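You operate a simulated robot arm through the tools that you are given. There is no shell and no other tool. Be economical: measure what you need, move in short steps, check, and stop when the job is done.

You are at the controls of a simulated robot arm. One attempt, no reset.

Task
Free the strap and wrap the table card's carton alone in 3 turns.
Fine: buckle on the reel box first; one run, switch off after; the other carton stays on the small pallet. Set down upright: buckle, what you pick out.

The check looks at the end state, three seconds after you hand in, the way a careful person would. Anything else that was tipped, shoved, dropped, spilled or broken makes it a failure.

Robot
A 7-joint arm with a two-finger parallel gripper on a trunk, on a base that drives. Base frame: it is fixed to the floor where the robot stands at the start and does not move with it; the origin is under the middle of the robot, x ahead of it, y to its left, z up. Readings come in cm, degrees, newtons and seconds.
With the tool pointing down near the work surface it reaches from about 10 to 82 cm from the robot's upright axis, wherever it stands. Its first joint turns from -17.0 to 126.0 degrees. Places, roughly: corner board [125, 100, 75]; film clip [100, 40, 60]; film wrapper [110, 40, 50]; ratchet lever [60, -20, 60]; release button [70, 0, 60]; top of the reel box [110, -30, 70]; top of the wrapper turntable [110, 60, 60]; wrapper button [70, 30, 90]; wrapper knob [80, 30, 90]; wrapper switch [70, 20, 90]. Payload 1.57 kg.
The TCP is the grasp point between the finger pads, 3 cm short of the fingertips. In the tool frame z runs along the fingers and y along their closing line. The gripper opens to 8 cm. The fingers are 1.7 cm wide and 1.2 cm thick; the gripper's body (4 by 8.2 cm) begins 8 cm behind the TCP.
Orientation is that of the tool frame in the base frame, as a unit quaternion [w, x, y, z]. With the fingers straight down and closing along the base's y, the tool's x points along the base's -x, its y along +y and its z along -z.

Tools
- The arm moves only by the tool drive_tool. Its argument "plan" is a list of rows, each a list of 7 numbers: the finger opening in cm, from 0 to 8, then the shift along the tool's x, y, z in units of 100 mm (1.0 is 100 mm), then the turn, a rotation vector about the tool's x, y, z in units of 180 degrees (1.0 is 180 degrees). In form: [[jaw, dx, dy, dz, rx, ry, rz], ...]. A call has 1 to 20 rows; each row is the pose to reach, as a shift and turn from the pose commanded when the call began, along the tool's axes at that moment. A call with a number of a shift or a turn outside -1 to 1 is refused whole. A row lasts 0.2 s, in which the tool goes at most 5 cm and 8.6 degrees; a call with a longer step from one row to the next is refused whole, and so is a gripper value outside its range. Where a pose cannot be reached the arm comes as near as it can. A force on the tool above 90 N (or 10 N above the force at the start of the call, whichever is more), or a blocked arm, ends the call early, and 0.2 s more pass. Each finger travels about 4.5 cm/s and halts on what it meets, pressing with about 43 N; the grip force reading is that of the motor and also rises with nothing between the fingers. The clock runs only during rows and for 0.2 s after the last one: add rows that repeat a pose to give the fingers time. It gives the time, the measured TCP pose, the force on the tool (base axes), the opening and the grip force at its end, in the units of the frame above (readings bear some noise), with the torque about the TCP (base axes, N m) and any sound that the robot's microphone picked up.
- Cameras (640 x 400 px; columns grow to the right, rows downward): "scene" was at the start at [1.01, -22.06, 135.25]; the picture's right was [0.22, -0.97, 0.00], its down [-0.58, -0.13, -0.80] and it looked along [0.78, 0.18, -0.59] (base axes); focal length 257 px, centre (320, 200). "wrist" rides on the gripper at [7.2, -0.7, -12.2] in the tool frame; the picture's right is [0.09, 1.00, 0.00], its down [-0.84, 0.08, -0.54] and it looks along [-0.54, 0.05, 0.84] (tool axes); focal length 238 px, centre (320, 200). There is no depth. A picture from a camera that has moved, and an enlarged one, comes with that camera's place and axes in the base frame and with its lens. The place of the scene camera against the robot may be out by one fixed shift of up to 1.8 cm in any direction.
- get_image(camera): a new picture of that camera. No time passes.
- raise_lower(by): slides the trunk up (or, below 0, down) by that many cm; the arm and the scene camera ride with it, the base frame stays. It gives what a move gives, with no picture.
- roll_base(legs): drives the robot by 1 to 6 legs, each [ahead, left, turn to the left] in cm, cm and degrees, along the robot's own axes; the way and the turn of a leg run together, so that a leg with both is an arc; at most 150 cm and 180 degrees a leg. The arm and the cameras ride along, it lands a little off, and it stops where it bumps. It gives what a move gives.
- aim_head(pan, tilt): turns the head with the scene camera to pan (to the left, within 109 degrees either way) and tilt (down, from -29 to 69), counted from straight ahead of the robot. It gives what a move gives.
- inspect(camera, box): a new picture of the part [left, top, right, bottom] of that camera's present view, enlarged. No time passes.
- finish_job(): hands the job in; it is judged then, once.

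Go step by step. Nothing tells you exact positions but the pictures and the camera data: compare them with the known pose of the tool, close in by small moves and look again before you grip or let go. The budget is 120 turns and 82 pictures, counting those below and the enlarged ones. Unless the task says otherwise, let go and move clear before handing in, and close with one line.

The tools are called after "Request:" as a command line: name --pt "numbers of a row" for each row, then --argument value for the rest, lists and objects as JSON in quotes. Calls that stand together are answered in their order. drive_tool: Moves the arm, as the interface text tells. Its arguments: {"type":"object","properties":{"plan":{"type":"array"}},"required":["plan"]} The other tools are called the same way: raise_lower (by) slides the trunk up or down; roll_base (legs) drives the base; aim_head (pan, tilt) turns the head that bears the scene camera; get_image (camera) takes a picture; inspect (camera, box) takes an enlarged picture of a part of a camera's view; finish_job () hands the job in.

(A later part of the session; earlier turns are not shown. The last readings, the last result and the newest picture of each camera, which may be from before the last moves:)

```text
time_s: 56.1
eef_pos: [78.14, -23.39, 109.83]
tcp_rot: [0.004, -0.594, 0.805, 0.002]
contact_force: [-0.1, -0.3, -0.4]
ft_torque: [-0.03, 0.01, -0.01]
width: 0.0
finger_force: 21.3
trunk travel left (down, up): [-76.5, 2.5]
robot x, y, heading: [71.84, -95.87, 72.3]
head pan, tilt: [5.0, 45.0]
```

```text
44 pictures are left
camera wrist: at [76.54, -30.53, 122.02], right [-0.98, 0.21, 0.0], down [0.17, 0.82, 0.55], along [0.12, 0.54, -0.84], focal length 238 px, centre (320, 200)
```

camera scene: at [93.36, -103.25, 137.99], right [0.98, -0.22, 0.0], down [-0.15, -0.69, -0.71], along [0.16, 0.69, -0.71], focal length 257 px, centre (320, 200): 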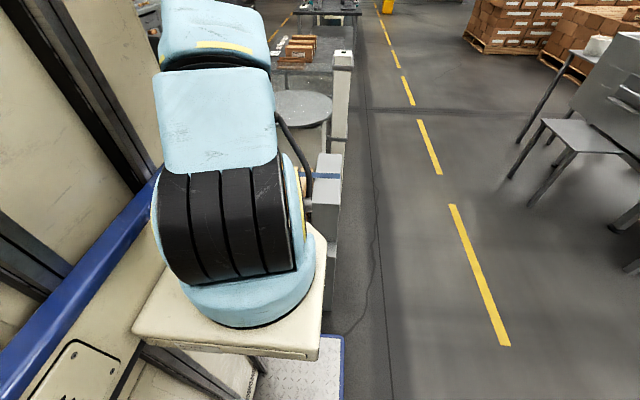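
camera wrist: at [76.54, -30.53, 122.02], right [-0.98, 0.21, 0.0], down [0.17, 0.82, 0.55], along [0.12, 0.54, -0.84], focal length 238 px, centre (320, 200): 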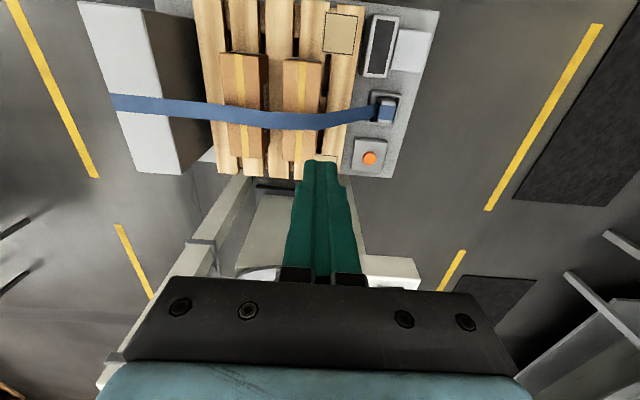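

Excellent view: reel box top around (111–120, -29, ~70), buckle (63,-12.5), Plum is the carton nearer the buckle. I drive 14 cm closer and 6 cm right, then bring the hand over the buckle, yawed to close across the strap.

Request:
roll_base --legs '[[14, -6, 0]]'

Request:
drive_tool --pt "1 0.03 0.09 0 0 0 0.046" --pt "2 0.06 0.18 0 0 0 0.092" --pt "3 0.1 0.27 0 0 0 0.138" --pt "4 0.14 0.36 0 0 0 0.184" --pt "5 0.18 0.45 0 0 0 0.23" --pt "6 0.22 0.54 0 0 0 0.276" --pt "7 0.26 0.63 0 0 0 0.322" --pt "8 0.3 0.72 0 0 0 0.368" --pt "8 0.35 0.81 0 0 0 0.414" --pt "8 0.4 0.9 0 0 0 0.46" --pt "8 0.5 1.0 0 0 0 0.5"

Request:
drive_tool --pt "8 0.4 0 0 0 0 0" --pt "8 0.8 0 0 0 0 0" --pt "8 1.0 0 0 0 0 0"

Request:
get_image --camera "wrist"

```text
time_s: 57.5
eef_pos: [87.69, -11.65, 109.86]
tcp_rot: [0.004, -0.595, 0.804, 0.001]
contact_force: [-0.2, 0.0, 0.0]
ft_torque: [-0.01, -0.02, -0.01]
width: 0.0
finger_force: 21.0
trunk travel left (down, up): [-76.5, 2.5]
robot x, y, heading: [81.27, -83.96, 72.7]
head pan, tilt: [5.0, 45.0]
```

```text
time_s: 59.9
eef_pos: [76.75, -13.42, 109.74]
tcp_rot: [0.001, 0.148, 0.989, 0.005]
contact_force: [-0.6, -0.3, -0.8]
ft_torque: [-0.01, 0.0, -0.02]
width: 7.99
finger_force: 0.1
trunk travel left (down, up): [-76.5, 2.5]
robot x, y, heading: [82.07, -83.85, 72.4]
head pan, tilt: [5.0, 45.0]
```

```text
time_s: 60.7
eef_pos: [69.18, -10.91, 109.8]
tcp_rot: [0.0, 0.149, 0.989, 0.005]
contact_force: [0.4, -1.0, 0.1]
ft_torque: [0.02, 0.0, 0.0]
width: 8.01
finger_force: 0.0
out of reach, approached as far as the arm can: row 3
trunk travel left (down, up): [-76.5, 2.5]
robot x, y, heading: [81.6, -84.1, 72.6]
head pan, tilt: [5.0, 45.0]
```

```text
43 pictures are left
camera wrist: at [61.97, -9.59, 121.97], right [0.21, 0.98, 0.01], down [0.82, -0.18, 0.54], along [0.53, -0.11, -0.84], focal length 238 px, centre (320, 200)
```

wrist: 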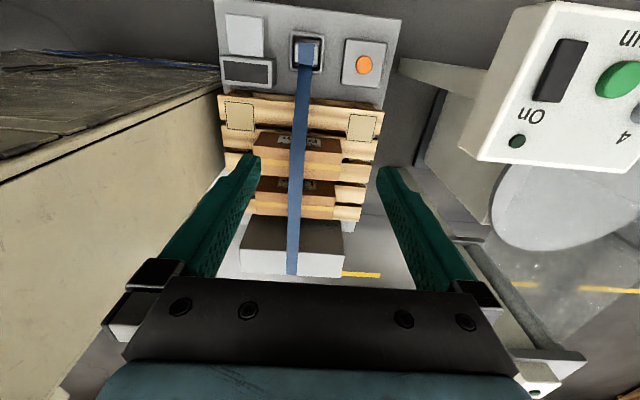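

The arm is at its limit here, so I roll the base 12 cm left, carrying the hand to the buckle, then lower.

Request:
roll_base --legs '[[-2, 12, 0]]'

Request:
raise_lower --by -32

Request:
get_image --camera "wrist"

```text
time_s: 62.0
eef_pos: [56.78, -9.39, 109.73]
tcp_rot: [0.002, 0.147, 0.989, 0.004]
contact_force: [0.5, -0.1, 0.3]
ft_torque: [-0.04, 0.01, -0.03]
width: 8.0
finger_force: 0.1
trunk travel left (down, up): [-76.5, 2.5]
robot x, y, heading: [69.58, -82.33, 72.5]
head pan, tilt: [5.0, 45.0]
```

```text
time_s: 65.1
eef_pos: [56.77, -9.29, 77.94]
tcp_rot: [0.001, 0.146, 0.989, 0.005]
contact_force: [-0.9, 0.1, 0.0]
ft_torque: [-0.05, -0.01, 0.0]
width: 7.99
finger_force: 0.1
trunk travel left (down, up): [-44.5, 34.5]
robot x, y, heading: [69.36, -82.2, 72.7]
head pan, tilt: [5.0, 45.0]
```

```text
42 pictures are left
camera wrist: at [49.72, -8.01, 90.01], right [0.2, 0.98, 0.01], down [0.82, -0.17, 0.54], along [0.53, -0.1, -0.84], focal length 238 px, centre (320, 200)
```

wrist: 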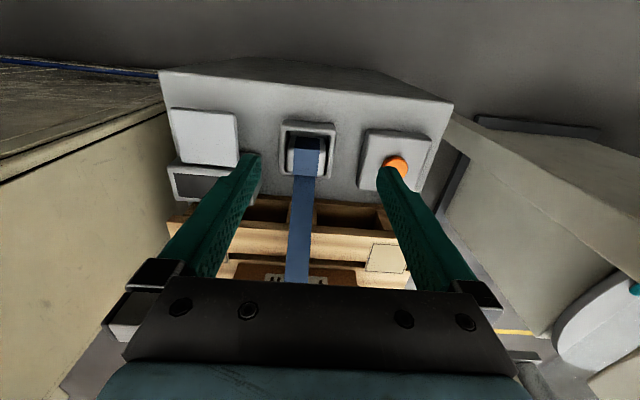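

Request:
inspect --camera "wrist" --box '[265, 105, 355, 205]'

Request:
inspect --camera "scene" --box '[260, 100, 360, 260]'

```text
4.00 times, centred on (310, 155) of wrist
camera zoom: at [49.72, -8.01, 90.01], right [0.2, 0.98, 0.01], down [0.82, -0.17, 0.54], along [0.53, -0.1, -0.84], focal length 953 px, centre (360, 380)
```

zoom: 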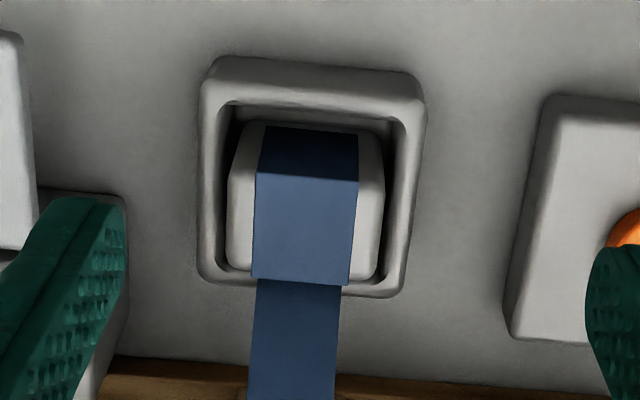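

```text
2.50 times, centred on (310, 180) of scene
camera zoom: at [91.27, -89.76, 105.99], right [0.98, -0.21, 0.0], down [-0.15, -0.69, -0.71], along [0.15, 0.69, -0.71], focal length 644 px, centre (345, 250)
```

zoom: 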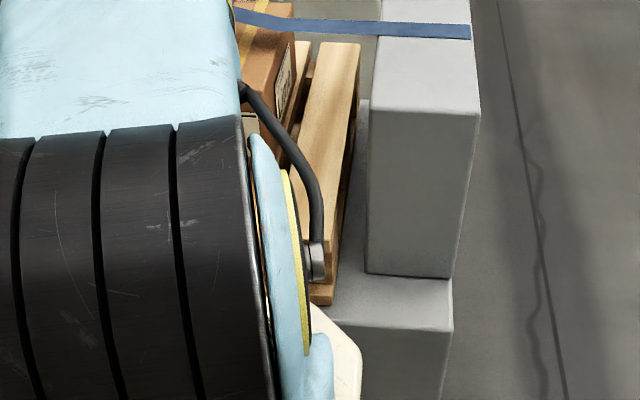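

The buckle is a block about 5.5 cm wide, centre (62.6,-12.3), top z≈59, standing proud of its housing. I move over it and descend part way, then check.

Request:
drive_tool --pt "8 -0.33 -0.06 0 0 0 0" --pt "8 -0.645 -0.119 0 0 0 0" --pt "8 -0.645 -0.119 0.4 0 0 0" --pt "8 -0.645 -0.119 0.8 0 0 0" --pt "8 -0.645 -0.119 1.0 0 0 0"

Request:
get_image --camera "wrist"

```text
time_s: 66.3
eef_pos: [62.69, -12.27, 67.99]
tcp_rot: [0.002, 0.147, 0.989, 0.004]
contact_force: [-0.2, 0.2, 0.0]
ft_torque: [0.0, -0.02, -0.06]
width: 7.98
finger_force: 0.0
trunk travel left (down, up): [-44.5, 34.5]
robot x, y, heading: [69.3, -82.6, 72.6]
head pan, tilt: [5.0, 45.0]
```

```text
39 pictures are left
camera wrist: at [55.46, -10.93, 80.17], right [0.2, 0.98, 0.01], down [0.82, -0.17, 0.54], along [0.53, -0.1, -0.84], focal length 238 px, centre (320, 200)
```

wrist: 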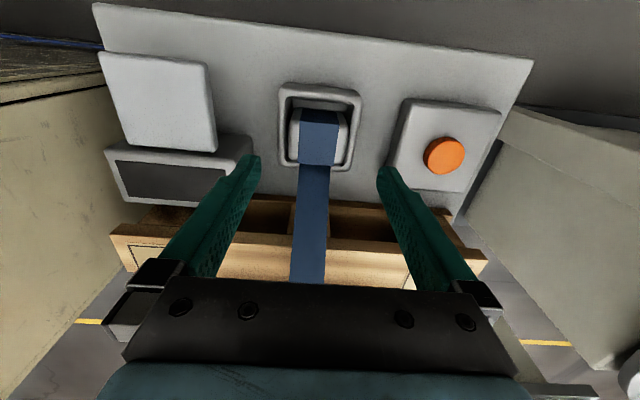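

Aligned within half a centimetre. I descend to z 59 and close.

Request:
drive_tool --pt "8 -0.03 -0.02 0.3 0 0 0" --pt "8 -0.03 -0.02 0.6 0 0 0" --pt "8 -0.03 -0.02 0.8 0 0 0" --pt "8 -0.03 -0.02 0.92 0 0 0" --pt "4 -0.03 -0.02 0.92 0 0 0" --pt "4 -0.03 -0.02 0.92 0 0 0" --pt "4 -0.03 -0.02 0.92 0 0 0" --pt "4 -0.03 -0.02 0.92 0 0 0"

Request:
get_image --camera "wrist"

```text
time_s: 68.1
eef_pos: [62.84, -12.34, 58.69]
tcp_rot: [0.002, 0.147, 0.989, 0.004]
contact_force: [-0.3, 0.6, 0.3]
ft_torque: [0.0, 0.0, 0.03]
width: 5.52
finger_force: 36.4
trunk travel left (down, up): [-44.5, 34.5]
robot x, y, heading: [69.86, -82.32, 72.5]
head pan, tilt: [5.0, 45.0]
```

```text
38 pictures are left
camera wrist: at [55.69, -11.02, 70.91], right [0.2, 0.98, 0.01], down [0.82, -0.17, 0.54], along [0.53, -0.1, -0.84], focal length 238 px, centre (320, 200)
```

wrist: 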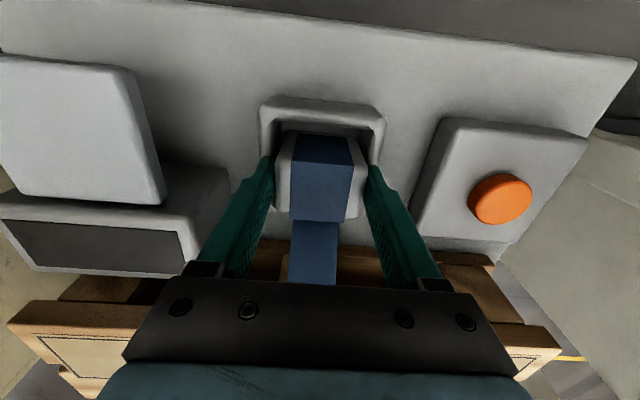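

Gripped at 5.5 cm. I lift it slowly straight up.

Request:
drive_tool --pt "4 0 0 -0.1 0 0 0" --pt "4 0 0 -0.2 0 0 0" --pt "4 0 0 -0.3 0 0 0" --pt "4 0 0 -0.45 0 0 0" --pt "4 0 0 -0.6 0 0 0" --pt "4 0 0 -0.8 0 0 0" --pt "4 0 0 -1.0 0 0 0"

Request:
get_image --camera "wrist"

```text
time_s: 69.7
eef_pos: [63.04, -12.32, 68.87]
tcp_rot: [0.002, 0.147, 0.989, 0.005]
contact_force: [-0.1, 0.2, -1.2]
ft_torque: [-0.01, 0.03, -0.03]
width: 5.51
finger_force: 43.1
trunk travel left (down, up): [-44.5, 34.5]
robot x, y, heading: [69.68, -82.31, 72.6]
head pan, tilt: [5.0, 45.0]
```

```text
37 pictures are left
camera wrist: at [55.9, -11.04, 81.02], right [0.2, 0.98, 0.01], down [0.82, -0.17, 0.54], along [0.53, -0.1, -0.84], focal length 238 px, centre (320, 200)
```

wrist: 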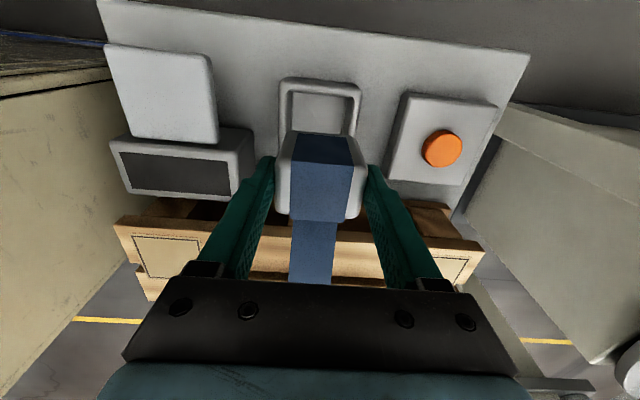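

The buckle is free of its housing. I raise it well above the cartons and roll the base right, parallel to the station, toward the reel box.

Request:
raise_lower --by 24

Request:
roll_base --legs '[[0, -48, 0]]'

Request:
get_image --camera "wrist"

Request:
get_image --camera "scene"

```text
time_s: 72.2
eef_pos: [62.92, -12.34, 92.72]
tcp_rot: [0.001, 0.147, 0.989, 0.004]
contact_force: [-0.3, 0.2, -2.1]
ft_torque: [0.03, 0.02, -0.03]
width: 5.5
finger_force: 42.4
trunk travel left (down, up): [-68.5, 10.5]
robot x, y, heading: [69.16, -82.22, 72.7]
head pan, tilt: [5.0, 45.0]
```

```text
time_s: 75.1
eef_pos: [109.55, -26.86, 92.98]
tcp_rot: [0.001, 0.152, 0.988, 0.004]
contact_force: [0.7, 0.0, -1.4]
ft_torque: [-0.04, -0.01, 0.03]
width: 5.51
finger_force: 43.0
trunk travel left (down, up): [-68.5, 10.5]
robot x, y, heading: [115.28, -97.0, 72.1]
head pan, tilt: [5.0, 45.0]
```

```text
36 pictures are left
camera wrist: at [102.46, -25.48, 105.02], right [0.21, 0.98, 0.01], down [0.82, -0.18, 0.54], along [0.53, -0.11, -0.84], focal length 238 px, centre (320, 200)
```

wrist: 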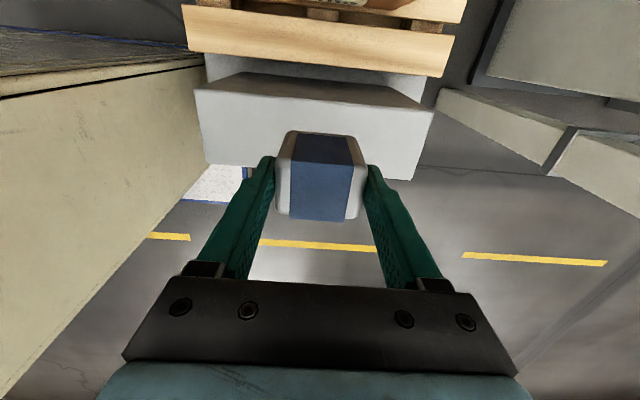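

```text
35 pictures are left
camera scene: at [137.08, -104.53, 129.99], right [0.97, -0.22, 0.0], down [-0.16, -0.69, -0.71], along [0.16, 0.69, -0.71], focal length 257 px, centre (320, 200)
```

scene: 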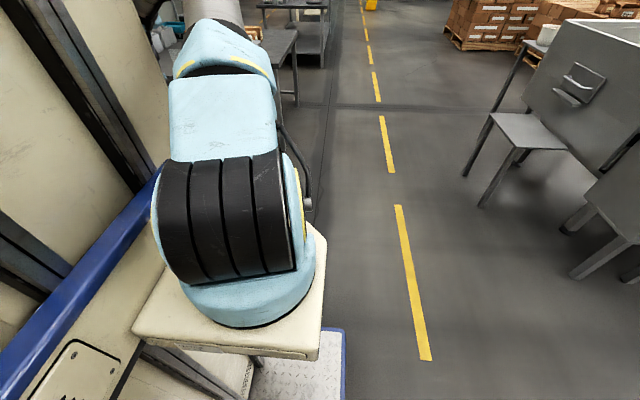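

The strap has reeled in. The reel box top is at z≈75, centred about (112,-28). I centre over it and lower toward contact.

Request:
drive_tool --pt "4 -0.15 -0.02 0 0 0 0" --pt "4 -0.27 -0.04 0 0 0 0" --pt "4 -0.27 -0.04 0.3 0 0 0" --pt "4 -0.27 -0.04 0.6 0 0 0" --pt "4 -0.27 -0.04 0.8 0 0 0" --pt "4 -0.27 -0.04 0.9 0 0 0"

Request:
get_image --camera "wrist"

```text
time_s: 76.5
eef_pos: [112.13, -27.96, 83.67]
tcp_rot: [0.0, 0.152, 0.988, 0.004]
contact_force: [0.0, 0.0, -0.6]
ft_torque: [-0.01, -0.02, -0.01]
width: 5.5
finger_force: 43.1
trunk travel left (down, up): [-68.5, 10.5]
robot x, y, heading: [115.62, -96.55, 72.1]
head pan, tilt: [5.0, 45.0]
```

```text
34 pictures are left
camera wrist: at [104.94, -26.54, 95.88], right [0.21, 0.98, 0.01], down [0.82, -0.18, 0.54], along [0.53, -0.11, -0.84], focal length 238 px, centre (320, 200)
```

wrist: 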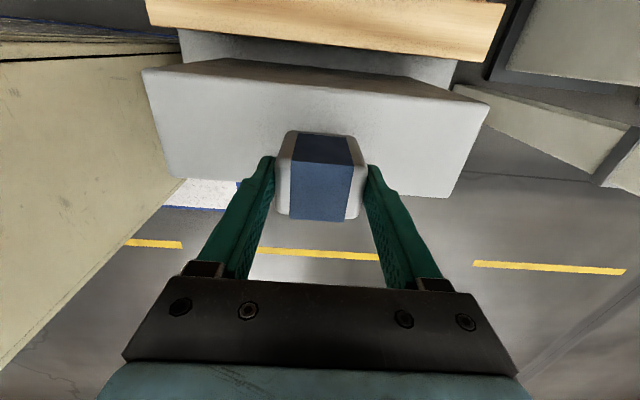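

Request:
drive_tool --pt "4 0 0 0.05 0 0 0" --pt "4 0 0 0.1 0 0 0" --pt "4 0 0 0.14 0 0 0" --pt "4 0 0 0.17 0 0 0" --pt "4 0 0 0.2 0 0 0"

Request:
drive_tool --pt "4 0 0 0.03 0 0 0" --pt "4 0 0 0.06 0 0 0"

```text
time_s: 77.7
eef_pos: [111.96, -28.14, 81.83]
tcp_rot: [0.002, 0.153, 0.988, 0.004]
contact_force: [0.4, 0.3, -1.0]
ft_torque: [0.02, -0.01, -0.02]
width: 5.52
finger_force: 42.9
trunk travel left (down, up): [-68.5, 10.5]
robot x, y, heading: [115.04, -97.1, 71.9]
head pan, tilt: [5.0, 45.0]
```

```text
time_s: 78.3
eef_pos: [112.11, -28.01, 81.25]
tcp_rot: [0.002, 0.152, 0.988, 0.004]
contact_force: [0.0, -0.3, -0.6]
ft_torque: [-0.01, 0.03, 0.0]
width: 5.54
finger_force: 42.7
trunk travel left (down, up): [-68.5, 10.5]
robot x, y, heading: [115.36, -97.18, 72.2]
head pan, tilt: [5.0, 45.0]
```

Request:
drive_tool --pt "4 0 0 0.03 0 0 0" --pt "4 0 0 0.06 0 0 0" --pt "4 0 0 0.09 0 0 0"

Request:
drive_tool --pt "4 0 0 0.03 0 0 0" --pt "4 0 0 0.06 0 0 0"

Request:
inspect --camera "wrist" --box '[120, 40, 520, 240]'

```text
time_s: 79.1
eef_pos: [112.01, -27.98, 80.52]
tcp_rot: [0.001, 0.152, 0.988, 0.003]
contact_force: [0.1, -0.2, -0.6]
ft_torque: [-0.02, 0.04, 0.01]
width: 5.52
finger_force: 42.9
trunk travel left (down, up): [-68.5, 10.5]
robot x, y, heading: [115.58, -97.01, 72.1]
head pan, tilt: [5.0, 45.0]
```

```text
time_s: 79.7
eef_pos: [111.93, -27.86, 80.17]
tcp_rot: [0.0, 0.153, 0.988, 0.006]
contact_force: [0.1, -1.1, 27.7]
ft_torque: [-0.6, 0.23, -0.01]
width: 5.54
finger_force: 42.8
trunk travel left (down, up): [-68.5, 10.5]
robot x, y, heading: [115.23, -96.99, 71.9]
head pan, tilt: [5.0, 45.0]
```

```text
1.60 times, centred on (320, 140) of wrist
camera zoom: at [104.87, -26.62, 92.27], right [0.21, 0.98, 0.01], down [0.82, -0.18, 0.54], along [0.53, -0.1, -0.84], focal length 381 px, centre (320, 296)
```

zoom: 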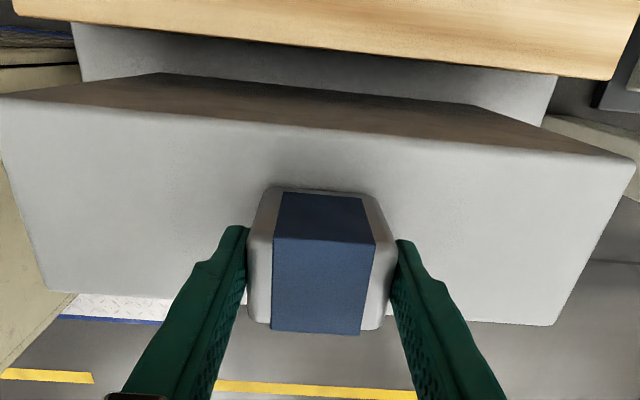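

Contact at 28 N. I ease off slightly, open, and rise.

Request:
drive_tool --pt "4 0 0 -0.02 0 0 0" --pt "6 0 0 -0.02 0 0 0" --pt "8 0 0 -0.02 0 0 0" --pt "8 0 0 -0.02 0 0 0" --pt "8 0 0 -0.02 0 0 0" --pt "8 0 0 -0.2 0 0 0" --pt "8 0 0 -0.5 0 0 0" --pt "8 0 0 -1.0 0 0 0"

Request:
raise_lower --by 10

Request:
get_image --camera "wrist"

```text
time_s: 81.5
eef_pos: [111.95, -28.04, 89.74]
tcp_rot: [0.001, 0.151, 0.988, 0.004]
contact_force: [0.1, -0.1, -0.4]
ft_torque: [-0.04, -0.02, -0.02]
width: 8.0
finger_force: 0.0
trunk travel left (down, up): [-68.5, 10.5]
robot x, y, heading: [115.3, -96.63, 72.2]
head pan, tilt: [5.0, 45.0]
```

```text
time_s: 82.8
eef_pos: [111.96, -28.02, 99.83]
tcp_rot: [0.001, 0.152, 0.988, 0.005]
contact_force: [-0.5, 0.2, -0.3]
ft_torque: [-0.03, 0.0, 0.0]
width: 8.0
finger_force: 0.0
trunk travel left (down, up): [-78.5, 0.5]
robot x, y, heading: [115.26, -96.9, 71.9]
head pan, tilt: [5.0, 45.0]
```

```text
32 pictures are left
camera wrist: at [104.79, -26.63, 112.04], right [0.21, 0.98, 0.01], down [0.82, -0.18, 0.54], along [0.53, -0.11, -0.84], focal length 238 px, centre (320, 200)
```

wrist: 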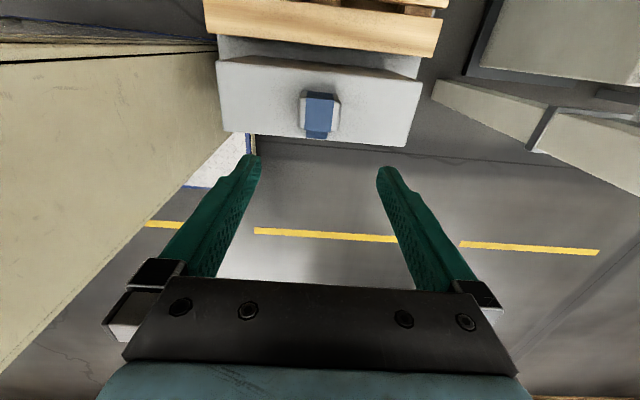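

The buckle stands upright on the reel box. Now the Plum carton: roll left about 30 cm and turn the hand to face across the station so it closes over the carton's thin side.

Request:
drive_tool --pt "8 0 -0.09 0 0 0 -0.046" --pt "8 0 -0.18 0 0 0 -0.092" --pt "8 0 -0.27 0 0 0 -0.138" --pt "8 0 -0.36 0 0 0 -0.184" --pt "8 0 -0.45 0 0 0 -0.23" --pt "8 0 -0.54 0 0 0 -0.276" --pt "8 0 -0.63 0 0 0 -0.322" --pt "8 0 -0.72 0 0 0 -0.368" --pt "8 0 -0.81 0 0 0 -0.414" --pt "8 0 -0.9 0 0 0 -0.46" --pt "8 0 -1.0 0 0 0 -0.5"

Request:
roll_base --legs '[[0, 30, 0]]'

Request:
get_image --camera "wrist"

```text
time_s: 85.2
eef_pos: [108.76, -37.53, 99.77]
tcp_rot: [0.004, -0.591, 0.807, 0.003]
contact_force: [-0.3, 0.0, 0.1]
ft_torque: [-0.03, 0.02, 0.01]
width: 8.01
finger_force: 0.0
trunk travel left (down, up): [-78.5, 0.5]
robot x, y, heading: [115.49, -96.55, 72.1]
head pan, tilt: [5.0, 45.0]
```

```text
time_s: 87.2
eef_pos: [81.17, -28.28, 99.81]
tcp_rot: [0.004, -0.588, 0.809, 0.002]
contact_force: [-0.1, 0.3, -0.4]
ft_torque: [-0.02, -0.04, 0.0]
width: 7.99
finger_force: 0.1
trunk travel left (down, up): [-78.5, 0.5]
robot x, y, heading: [87.2, -87.77, 71.5]
head pan, tilt: [5.0, 45.0]
```

```text
31 pictures are left
camera wrist: at [79.62, -35.48, 111.95], right [-0.98, 0.22, 0.0], down [0.18, 0.82, 0.55], along [0.12, 0.54, -0.84], focal length 238 px, centre (320, 200)
```

wrist: 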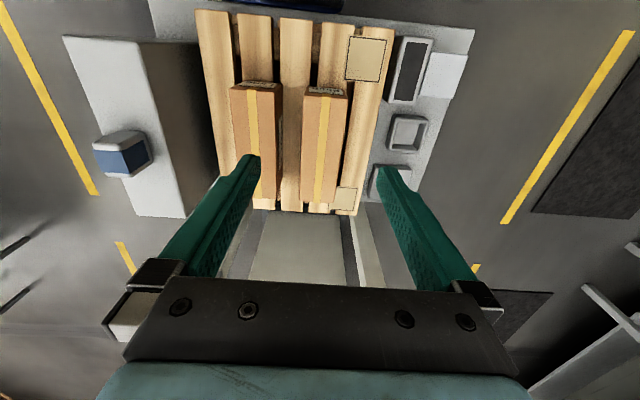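

Request:
inspect --camera "wrist" --box '[210, 60, 400, 220]'

```text
2.50 times, centred on (305, 140) of wrist
camera zoom: at [79.62, -35.48, 111.95], right [-0.98, 0.22, 0.0], down [0.18, 0.82, 0.55], along [0.12, 0.54, -0.84], focal length 596 px, centre (358, 350)
```

zoom: 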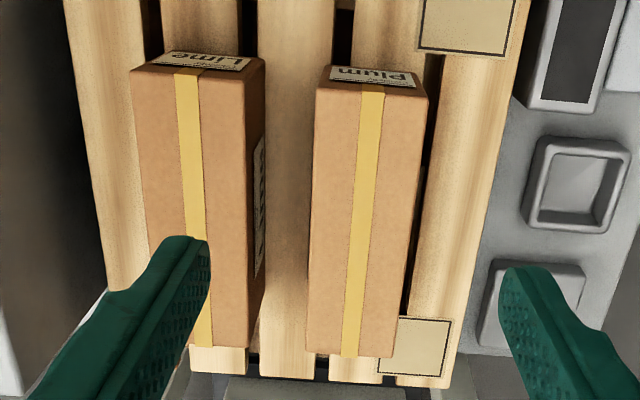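

The Plum carton's top is at z≈74, 6.7 × 18.7 cm, centred (83.05,-19.75), yaw 72.8°; the gap to Lime is about 3.5 cm. I move over it and lower to just above.

Request:
drive_tool --pt "8 -0.3 0.03 0 0 0 0" --pt "8 -0.6 0.06 0 0 0 -0.003" --pt "8 -0.87 0.085 0 0 0 -0.004" --pt "8 -0.87 0.085 0 0 0 -0.004"

Request:
raise_lower --by -19

Request:
get_image --camera "wrist"

```text
time_s: 88.2
eef_pos: [83.17, -19.65, 100.04]
tcp_rot: [0.004, -0.593, 0.805, 0.002]
contact_force: [0.4, -0.1, -1.0]
ft_torque: [0.01, 0.01, 0.03]
width: 8.0
finger_force: 0.0
trunk travel left (down, up): [-78.5, 0.5]
robot x, y, heading: [87.27, -87.76, 71.5]
head pan, tilt: [5.0, 45.0]
```

```text
time_s: 90.3
eef_pos: [83.15, -19.82, 81.09]
tcp_rot: [0.004, -0.593, 0.805, 0.003]
contact_force: [-0.5, 0.1, 0.2]
ft_torque: [0.0, -0.01, 0.0]
width: 7.99
finger_force: 0.1
trunk travel left (down, up): [-59.5, 19.5]
robot x, y, heading: [87.49, -87.67, 71.6]
head pan, tilt: [5.0, 45.0]
```

```text
29 pictures are left
camera wrist: at [81.58, -26.9, 93.25], right [-0.98, 0.21, 0.0], down [0.17, 0.82, 0.55], along [0.12, 0.54, -0.84], focal length 238 px, centre (320, 200)
```

wrist: 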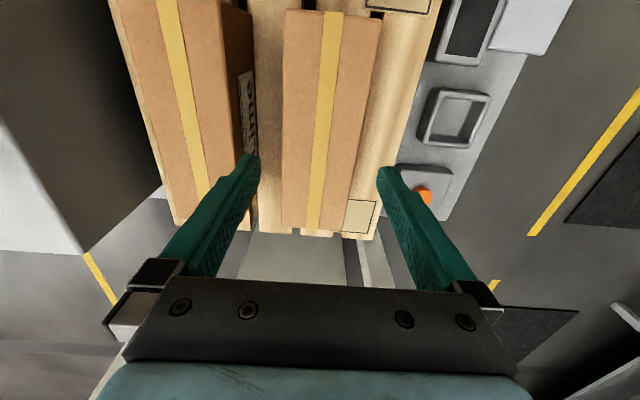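

Centred within 2 mm. I lower 10 cm over it and close.

Request:
drive_tool --pt "8 0 0.02 0.15 0 0 0" --pt "8 0 0.02 0.3 0 0 0" --pt "8 0 0.02 0.45 0 0 0" --pt "8 0 0.02 0.6 0 0 0" --pt "8 0 0.02 0.8 0 0 0" --pt "8 0 0.02 1.0 0 0 0" --pt "8 0 0.02 1.0 0 0 0"

Request:
drive_tool --pt "6 0 0 0.08 0 0 0" --pt "5 0 0 0.08 0 0 0" --pt "5 0 0 0.08 0 0 0" --pt "5 0 0 0.08 0 0 0"

Request:
get_image --camera "wrist"

```text
time_s: 91.9
eef_pos: [82.89, -19.53, 70.94]
tcp_rot: [0.003, -0.593, 0.805, 0.003]
contact_force: [0.2, -0.6, 0.5]
ft_torque: [-0.03, -0.01, -0.02]
width: 7.97
finger_force: 0.1
trunk travel left (down, up): [-59.5, 19.5]
robot x, y, heading: [87.02, -87.98, 71.5]
head pan, tilt: [5.0, 45.0]
```

```text
time_s: 92.9
eef_pos: [82.93, -19.56, 70.37]
tcp_rot: [0.004, -0.593, 0.805, 0.002]
contact_force: [4.4, -0.4, 7.1]
ft_torque: [0.21, 0.08, -0.09]
width: 7.15
finger_force: 40.4
trunk travel left (down, up): [-59.5, 19.5]
robot x, y, heading: [87.24, -87.64, 71.6]
head pan, tilt: [5.0, 45.0]
```

```text
28 pictures are left
camera wrist: at [81.36, -26.7, 82.4], right [-0.98, 0.21, 0.0], down [0.17, 0.82, 0.55], along [0.12, 0.54, -0.84], focal length 238 px, centre (320, 200)
```

wrist: 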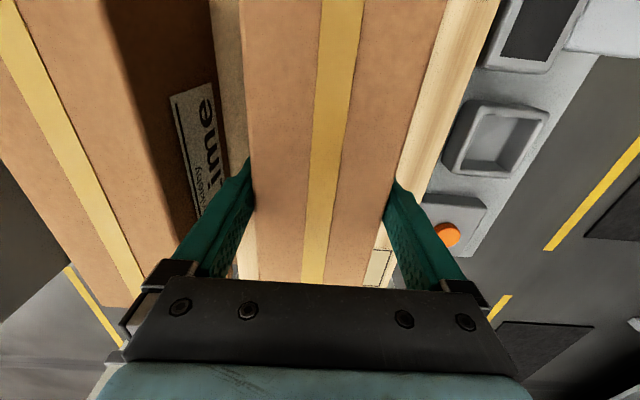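

Gripped at 7.15 cm. I lift slowly.

Request:
drive_tool --pt "5 0 0 -0.06 0 0 0" --pt "5 0 0 -0.12 0 0 0" --pt "5 0 0 -0.2 0 0 0" --pt "5 0 0 -0.3 0 0 0" --pt "5 0 0 -0.45 0 0 0" --pt "5 0 0 -0.6 0 0 0" --pt "5 0 0 -0.8 0 0 0" --pt "5 0 0 -1.0 0 0 0"

Request:
raise_lower --by 19

Request:
get_image --camera "wrist"

```text
time_s: 94.7
eef_pos: [83.14, -19.74, 80.09]
tcp_rot: [0.003, -0.593, 0.805, 0.001]
contact_force: [0.1, -0.1, -3.1]
ft_torque: [-0.07, 0.0, -0.03]
width: 7.17
finger_force: 42.6
trunk travel left (down, up): [-59.5, 19.5]
robot x, y, heading: [87.7, -87.65, 71.6]
head pan, tilt: [5.0, 45.0]
```

```text
time_s: 96.8
eef_pos: [83.29, -19.75, 99.12]
tcp_rot: [0.004, -0.593, 0.805, 0.002]
contact_force: [0.0, -0.8, -4.9]
ft_torque: [0.02, 0.02, 0.02]
width: 7.18
finger_force: 43.1
trunk travel left (down, up): [-78.5, 0.5]
robot x, y, heading: [87.29, -88.08, 71.4]
head pan, tilt: [5.0, 45.0]
```

```text
27 pictures are left
camera wrist: at [81.68, -26.91, 111.29], right [-0.98, 0.21, 0.0], down [0.17, 0.82, 0.55], along [0.12, 0.54, -0.84], focal length 238 px, centre (320, 200)
```

wrist: 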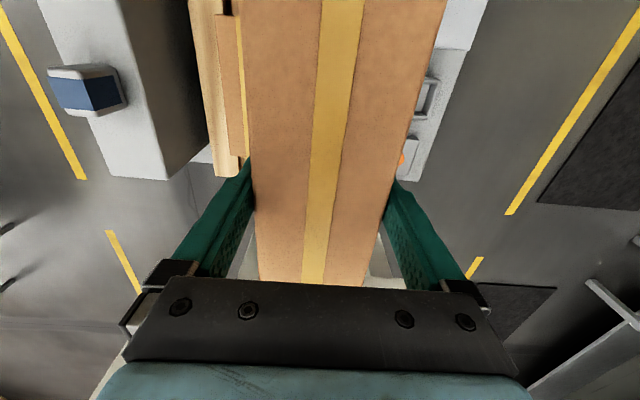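

The Plum carton is up (about 0.5 kg) and Lime stays. I retract the arm 20 cm, back away, then drive around the front of the station toward the turntable, staying clear of the panel.

Request:
drive_tool --pt "5 0.25 0 0 0 0 0" --pt "5 0.5 0 0 0 0 0" --pt "5 0.75 0 0 0 0 0" --pt "5 1.0 0 0 0 0 0"

Request:
drive_tool --pt "5 0.25 0 0 0 0 0" --pt "5 0.5 0 0 0 0 0" --pt "5 0.75 0 0 0 0 0" --pt "5 1.0 0 0 0 0 0"

Request:
roll_base --legs '[[-12, 0, 0], [0, 0, -89], [-119, 0, 0]]'

```text
time_s: 97.8
eef_pos: [80.08, -29.27, 99.11]
tcp_rot: [0.003, -0.593, 0.805, 0.002]
contact_force: [0.0, -0.5, -4.2]
ft_torque: [-0.02, -0.01, -0.01]
width: 7.16
finger_force: 43.4
trunk travel left (down, up): [-78.5, 0.5]
robot x, y, heading: [87.62, -87.45, 71.5]
head pan, tilt: [5.0, 45.0]
```

```text
time_s: 98.6
eef_pos: [79.11, -34.14, 99.12]
tcp_rot: [0.01, -0.579, 0.815, 0.011]
contact_force: [3.5, 34.1, -7.8]
ft_torque: [-4.24, 0.31, -0.85]
width: 7.16
finger_force: 43.0
trunk travel left (down, up): [-78.5, 0.5]
robot x, y, heading: [87.22, -87.44, 71.5]
head pan, tilt: [5.0, 45.0]
stopped in row 4: the force on the tool passed its limit at 121 N (the readings are from after the stop); the commanded pose is now the measured one
```

```text
time_s: 109.5
eef_pos: [22.72, -51.9, 99.23]
tcp_rot: [0.015, 0.179, 0.984, 0.0]
contact_force: [52.8, -19.4, -3.7]
ft_torque: [2.55, 7.06, -0.14]
width: 7.16
finger_force: 43.3
trunk travel left (down, up): [-78.5, 0.5]
robot x, y, heading: [-30.97, -58.52, -19.8]
head pan, tilt: [5.0, 45.0]
```

The carton's end touched the robot's own arm while retracting. I extend 6 cm again to free it and check the grip.

Request:
drive_tool --pt "5 -0.2 0 0 0 0 0" --pt "5 -0.4 0 0 0 0 0" --pt "5 -0.7 0 0 0 0 0"

Request:
get_image --camera "wrist"

Request:
get_image --camera "scene"

```text
time_s: 110.3
eef_pos: [28.91, -54.17, 99.51]
tcp_rot: [0.015, 0.179, 0.984, 0.001]
contact_force: [-0.6, -0.3, -5.0]
ft_torque: [0.02, 0.02, -0.01]
width: 7.18
finger_force: 43.1
trunk travel left (down, up): [-78.5, 0.5]
robot x, y, heading: [-31.02, -58.91, -19.7]
head pan, tilt: [5.0, 45.0]
```

```text
26 pictures are left
camera wrist: at [21.6, -52.34, 111.49], right [0.26, 0.96, 0.0], down [0.79, -0.22, 0.57], along [0.55, -0.15, -0.82], focal length 238 px, centre (320, 200)
```

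wrist: 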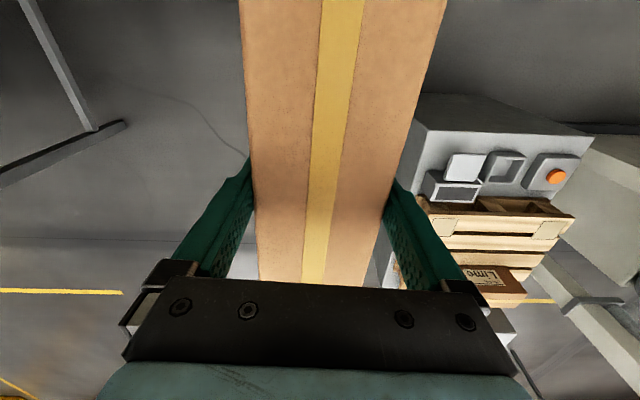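

```text
25 pictures are left
camera scene: at [-37.85, -80.87, 139.99], right [-0.25, -0.97, 0.0], down [-0.68, 0.18, -0.71], along [0.68, -0.18, -0.71], focal length 257 px, centre (320, 200)
```

scene: 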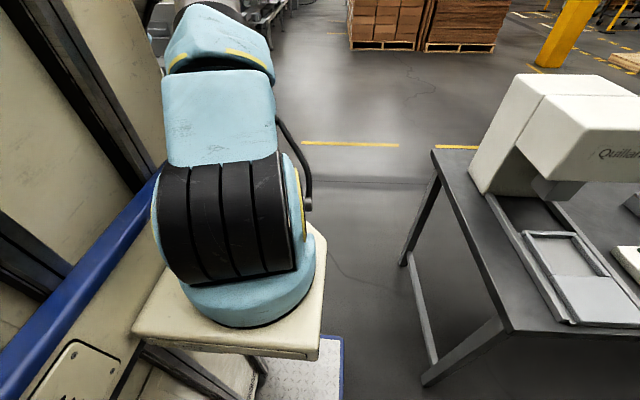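

Grip and carton are unchanged. I turn to heading 0 and drive left to be in front of the turntable.

Request:
roll_base --legs '[[0, 0, 19.7], [6, 131, 0]]'

Request:
drive_tool --pt "5 0 -0.25 0 0 0 0" --pt "5 0 -0.5 0 0 0 0" --pt "5 -0.1 -0.75 0 0 0 0" --pt "5 -0.2 -0.95 0 0 0 0"

Request:
drive_tool --pt "5 0 -0.25 0 0 0 0" --pt "5 0 -0.5 0 0 0 0" --pt "5 -0.1 -0.75 0 0 0 0" --pt "5 -0.2 -0.95 0 0 0 0"

Request:
get_image --camera "wrist"

```text
time_s: 117.9
eef_pos: [31.49, 96.22, 99.5]
tcp_rot: [0.015, 0.014, 1.0, 0.004]
contact_force: [-1.3, 0.2, -4.3]
ft_torque: [0.03, 0.05, -0.01]
width: 7.18
finger_force: 42.9
trunk travel left (down, up): [-78.5, 0.5]
robot x, y, heading: [-23.82, 72.54, -0.4]
head pan, tilt: [5.0, 45.0]
```

```text
time_s: 118.9
eef_pos: [33.1, 86.73, 99.68]
tcp_rot: [0.015, 0.012, 1.0, 0.004]
contact_force: [0.0, -0.1, -4.3]
ft_torque: [0.05, 0.04, 0.0]
width: 7.2
finger_force: 43.5
trunk travel left (down, up): [-78.5, 0.5]
robot x, y, heading: [-23.48, 72.42, -0.7]
head pan, tilt: [5.0, 45.0]
```

```text
time_s: 119.9
eef_pos: [35.15, 77.14, 99.45]
tcp_rot: [0.015, 0.012, 1.0, 0.003]
contact_force: [0.3, 0.2, -4.5]
ft_torque: [-0.01, 0.03, 0.03]
width: 7.19
finger_force: 43.4
trunk travel left (down, up): [-78.5, 0.5]
robot x, y, heading: [-23.71, 72.37, -0.7]
head pan, tilt: [5.0, 45.0]
```

```text
24 pictures are left
camera wrist: at [27.57, 76.49, 111.41], right [-0.07, 1.0, 0.0], down [0.82, 0.05, 0.57], along [0.57, 0.04, -0.82], focal length 238 px, centre (320, 200)
```

wrist: 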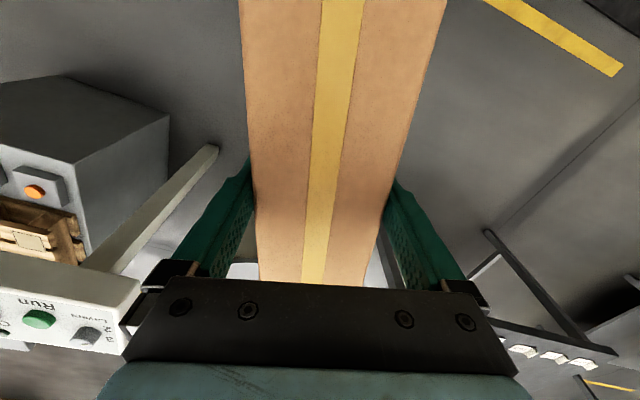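

Request:
roll_base --legs '[[40, 0, 0]]'

Request:
drive_tool --pt "5 0 -0.25 0 0 0 0" --pt "5 0 -0.5 0 0 0 0" --pt "5 0 -0.75 0 0 0 0" --pt "5 0 -1.0 0 0 0 0"

Request:
get_image --camera "wrist"

Request:
get_image --camera "scene"

```text
time_s: 122.4
eef_pos: [75.42, 76.73, 99.35]
tcp_rot: [0.015, 0.012, 1.0, 0.004]
contact_force: [-0.4, 0.4, -4.3]
ft_torque: [0.0, 0.01, 0.0]
width: 7.15
finger_force: 43.4
trunk travel left (down, up): [-78.5, 0.5]
robot x, y, heading: [16.79, 71.83, -0.6]
head pan, tilt: [5.0, 45.0]
```

```text
time_s: 123.4
eef_pos: [75.34, 66.93, 99.33]
tcp_rot: [0.016, 0.011, 1.0, 0.003]
contact_force: [0.6, 0.8, -5.2]
ft_torque: [-0.03, 0.04, 0.0]
width: 7.19
finger_force: 43.0
trunk travel left (down, up): [-78.5, 0.5]
robot x, y, heading: [16.69, 72.21, -0.4]
head pan, tilt: [5.0, 45.0]
```

```text
23 pictures are left
camera wrist: at [67.75, 66.25, 111.21], right [-0.07, 1.0, 0.0], down [0.82, 0.06, 0.57], along [0.57, 0.04, -0.82], focal length 238 px, centre (320, 200)
```

wrist: 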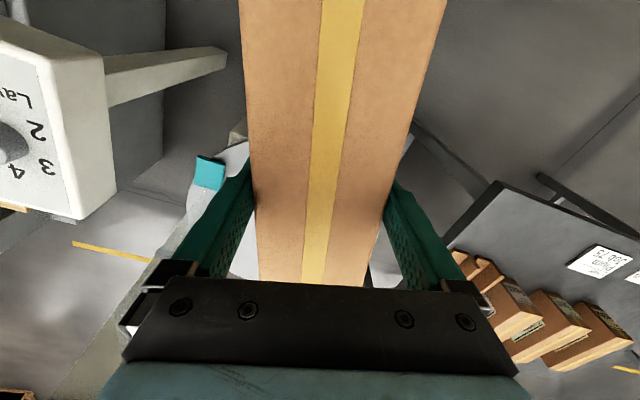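

```text
22 pictures are left
camera scene: at [17.19, 48.65, 139.99], right [0.08, -1.0, 0.0], down [-0.7, -0.06, -0.71], along [0.7, 0.06, -0.71], focal length 257 px, centre (320, 200)
```

scene: 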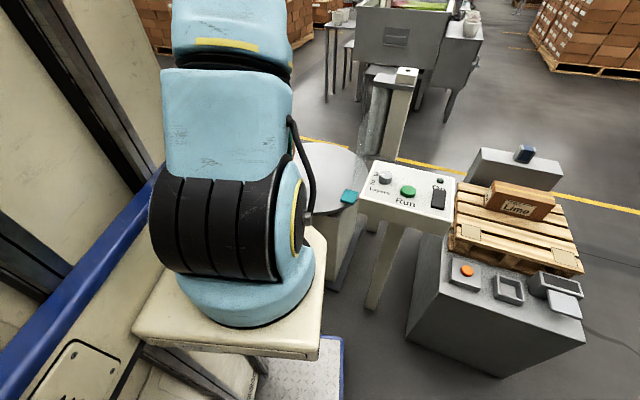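

Everything fits: turntable centre about (114.5, 61), radius ~27, clip at its near-right rim. I drive 22 cm ahead, then extend the arm while removing the 1.7° tool tilt.

Request:
roll_base --legs '[[22, 0, 0]]'

Request:
drive_tool --pt "5 -0.25 -0.15 0 0 0.003 0" --pt "5 -0.5 -0.3 0 0 0.006 0" --pt "5 -0.75 -0.45 0 0 0.0096 0" --pt "5 -0.95 -0.55 0 0 0.0096 0"

Request:
drive_tool --pt "5 -0.25 0 0 0 0 0" --pt "5 -0.5 0 0 0 0 0" --pt "5 -0.75 0 0 0 0 0"

Request:
get_image --camera "scene"

Request:
get_image --camera "wrist"

```text
time_s: 125.1
eef_pos: [97.34, 66.25, 99.27]
tcp_rot: [0.015, 0.014, 1.0, 0.003]
contact_force: [-0.2, -0.4, -3.7]
ft_torque: [-0.01, 0.0, -0.02]
width: 7.2
finger_force: 42.6
trunk travel left (down, up): [-78.5, 0.5]
robot x, y, heading: [38.65, 71.49, -0.9]
head pan, tilt: [5.0, 45.0]
```

```text
time_s: 126.1
eef_pos: [106.74, 60.77, 99.67]
tcp_rot: [0.0, 0.013, 1.0, 0.002]
contact_force: [0.1, -0.4, -4.1]
ft_torque: [-0.05, 0.02, 0.02]
width: 7.18
finger_force: 43.2
trunk travel left (down, up): [-78.5, 0.5]
robot x, y, heading: [38.84, 71.76, -0.7]
head pan, tilt: [5.0, 45.0]
```

```text
time_s: 126.9
eef_pos: [114.29, 60.49, 99.4]
tcp_rot: [-0.001, 0.013, 1.0, 0.004]
contact_force: [-0.2, 0.7, -3.2]
ft_torque: [0.02, 0.0, 0.03]
width: 7.17
finger_force: 43.3
trunk travel left (down, up): [-78.5, 0.5]
robot x, y, heading: [38.79, 71.76, -0.8]
head pan, tilt: [5.0, 45.0]
```

```text
21 pictures are left
camera scene: at [39.08, 48.37, 139.99], right [0.07, -1.0, 0.0], down [-0.71, -0.05, -0.71], along [0.71, 0.05, -0.71], focal length 257 px, centre (320, 200)
```

scene: 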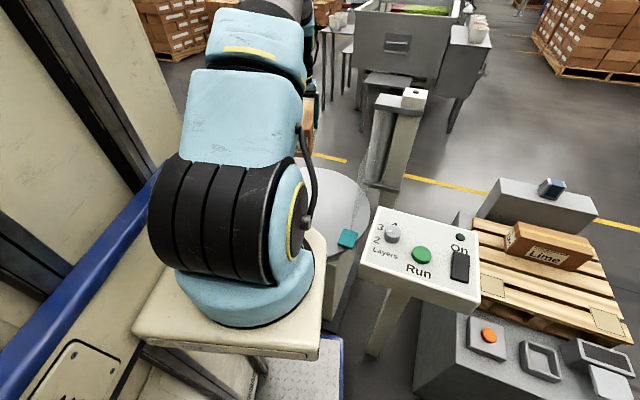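

```text
20 pictures are left
camera wrist: at [107.04, 59.89, 111.63], right [-0.07, 1.0, 0.01], down [0.84, 0.05, 0.54], along [0.54, 0.04, -0.84], focal length 238 px, centre (320, 200)
```

wrist: 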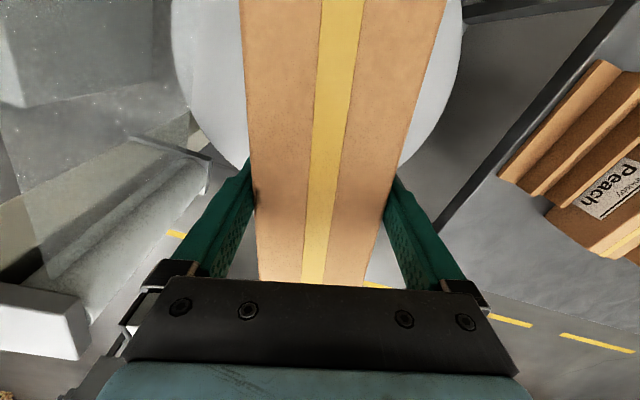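

From above I fit the disc centre to (112, 60.6). I shift back 2 cm and lower most of the way with the trunk.

Request:
drive_tool --pt "5 0.12 0 0 0 0 0" --pt "5 0.23 0 0 0 0 0"

Request:
raise_lower --by -24

Request:
get_image --camera "wrist"

```text
time_s: 127.5
eef_pos: [111.81, 60.53, 99.46]
tcp_rot: [0.0, 0.014, 1.0, 0.003]
contact_force: [1.0, 0.0, -4.3]
ft_torque: [-0.03, 0.06, -0.01]
width: 7.19
finger_force: 43.0
trunk travel left (down, up): [-78.5, 0.5]
robot x, y, heading: [38.7, 71.99, -0.8]
head pan, tilt: [5.0, 45.0]
```

```text
time_s: 130.0
eef_pos: [111.84, 60.57, 75.52]
tcp_rot: [0.001, 0.014, 1.0, 0.004]
contact_force: [-1.0, 0.2, -3.5]
ft_torque: [-0.01, 0.05, 0.01]
width: 7.17
finger_force: 42.8
trunk travel left (down, up): [-54.5, 24.5]
robot x, y, heading: [38.71, 71.78, -0.8]
head pan, tilt: [5.0, 45.0]
```

```text
19 pictures are left
camera wrist: at [104.65, 60.0, 87.71], right [-0.07, 1.0, 0.01], down [0.84, 0.05, 0.54], along [0.54, 0.04, -0.84], focal length 238 px, centre (320, 200)
```

wrist: 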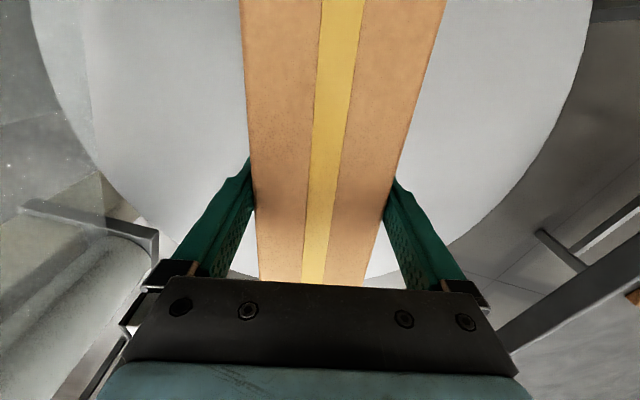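

Request:
drive_tool --pt "5 0 0 0.15 0 0 0" --pt "5 0 0 0.3 0 0 0" --pt "5 0 0 0.4 0 0 0" --pt "5 0 0 0.46 0 0 0" --pt "5 0 0 0.5 0 0 0"

Request:
drive_tool --pt "5 0 0 0.03 0 0 0" --pt "5 0 0 0.06 0 0 0"

Request:
drive_tool --pt "5 0 0 0.03 0 0 0" --pt "5 0 0 0.06 0 0 0"

```text
time_s: 131.2
eef_pos: [111.68, 60.62, 70.42]
tcp_rot: [0.0, 0.014, 1.0, 0.004]
contact_force: [-1.1, -0.5, -3.7]
ft_torque: [0.04, -0.01, 0.04]
width: 7.21
finger_force: 43.3
trunk travel left (down, up): [-54.5, 24.5]
robot x, y, heading: [38.76, 71.75, -0.8]
head pan, tilt: [5.0, 45.0]
```

```text
time_s: 131.8
eef_pos: [111.79, 60.81, 70.15]
tcp_rot: [0.002, 0.013, 1.0, 0.003]
contact_force: [-8.9, 2.9, 33.4]
ft_torque: [-1.08, 0.46, -0.14]
width: 7.19
finger_force: 42.7
trunk travel left (down, up): [-54.5, 24.5]
robot x, y, heading: [38.8, 71.46, -0.7]
head pan, tilt: [5.0, 45.0]
```

```text
time_s: 132.4
eef_pos: [111.87, 60.54, 69.42]
tcp_rot: [0.003, 0.014, 1.0, 0.003]
contact_force: [2.8, 3.6, 36.2]
ft_torque: [-1.24, 0.07, -0.12]
width: 7.19
finger_force: 43.1
trunk travel left (down, up): [-54.5, 24.5]
robot x, y, heading: [38.87, 71.68, -0.7]
head pan, tilt: [5.0, 45.0]
```

Contact on the disc (about 36 N). I open and rise straight up.

Request:
drive_tool --pt "6 0 0 -0.03 0 0 0" --pt "8 0 0 -0.03 0 0 0" --pt "8 0 0 -0.03 0 0 0" --pt "8 0 0 -0.03 0 0 0" --pt "8 0 0 -0.2 0 0 0" --pt "8 0 0 -0.4 0 0 0" --pt "8 0 0 -0.7 0 0 0" --pt "8 0 0 -1.0 0 0 0"

Request:
raise_lower --by 24

Request:
get_image --camera "wrist"

```text
time_s: 134.2
eef_pos: [112.01, 60.4, 79.13]
tcp_rot: [0.0, 0.014, 1.0, 0.004]
contact_force: [0.1, 1.0, 0.1]
ft_torque: [-0.02, -0.01, 0.03]
width: 8.0
finger_force: 0.1
trunk travel left (down, up): [-54.5, 24.5]
robot x, y, heading: [38.55, 71.64, -0.7]
head pan, tilt: [5.0, 45.0]
```

```text
time_s: 136.7
eef_pos: [111.9, 60.44, 103.1]
tcp_rot: [0.0, 0.014, 1.0, 0.004]
contact_force: [-0.3, -0.4, -0.1]
ft_torque: [0.0, 0.04, 0.01]
width: 7.99
finger_force: 0.0
trunk travel left (down, up): [-78.5, 0.5]
robot x, y, heading: [39.13, 71.61, -0.7]
head pan, tilt: [5.0, 45.0]
```

```text
18 pictures are left
camera wrist: at [104.65, 59.82, 115.41], right [-0.07, 1.0, 0.01], down [0.84, 0.05, 0.54], along [0.54, 0.04, -0.84], focal length 238 px, centre (320, 200)
```

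wrist: 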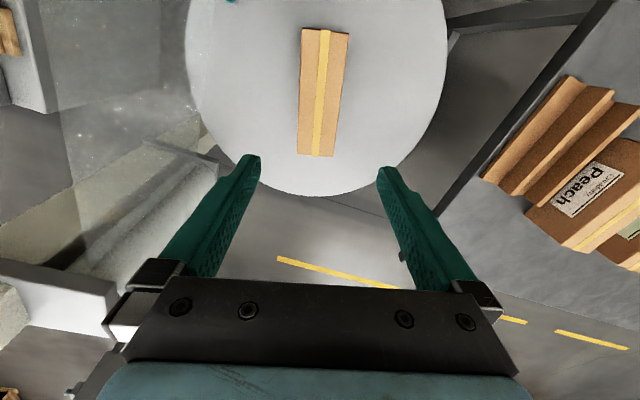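

The carton stands upright near the disc's centre. Next I read the panel.

Request:
inspect --camera "scene" --box '[350, 190, 490, 320]'

```text
3.08 times, centred on (420, 255) of scene
camera zoom: at [39.1, 48.37, 139.98], right [0.07, -1.0, 0.0], down [-0.71, -0.05, -0.71], along [0.71, 0.05, -0.71], focal length 792 px, centre (12, 31)
```

zoom: 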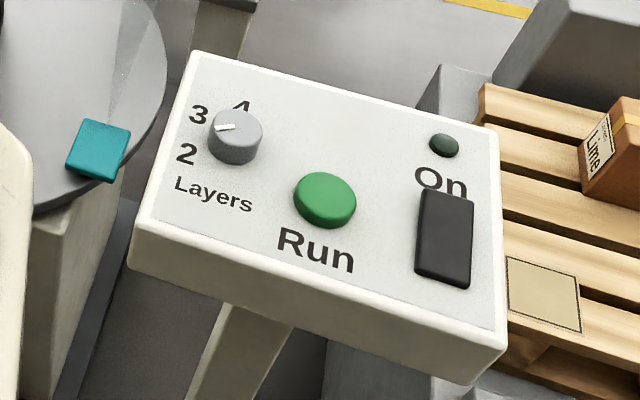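

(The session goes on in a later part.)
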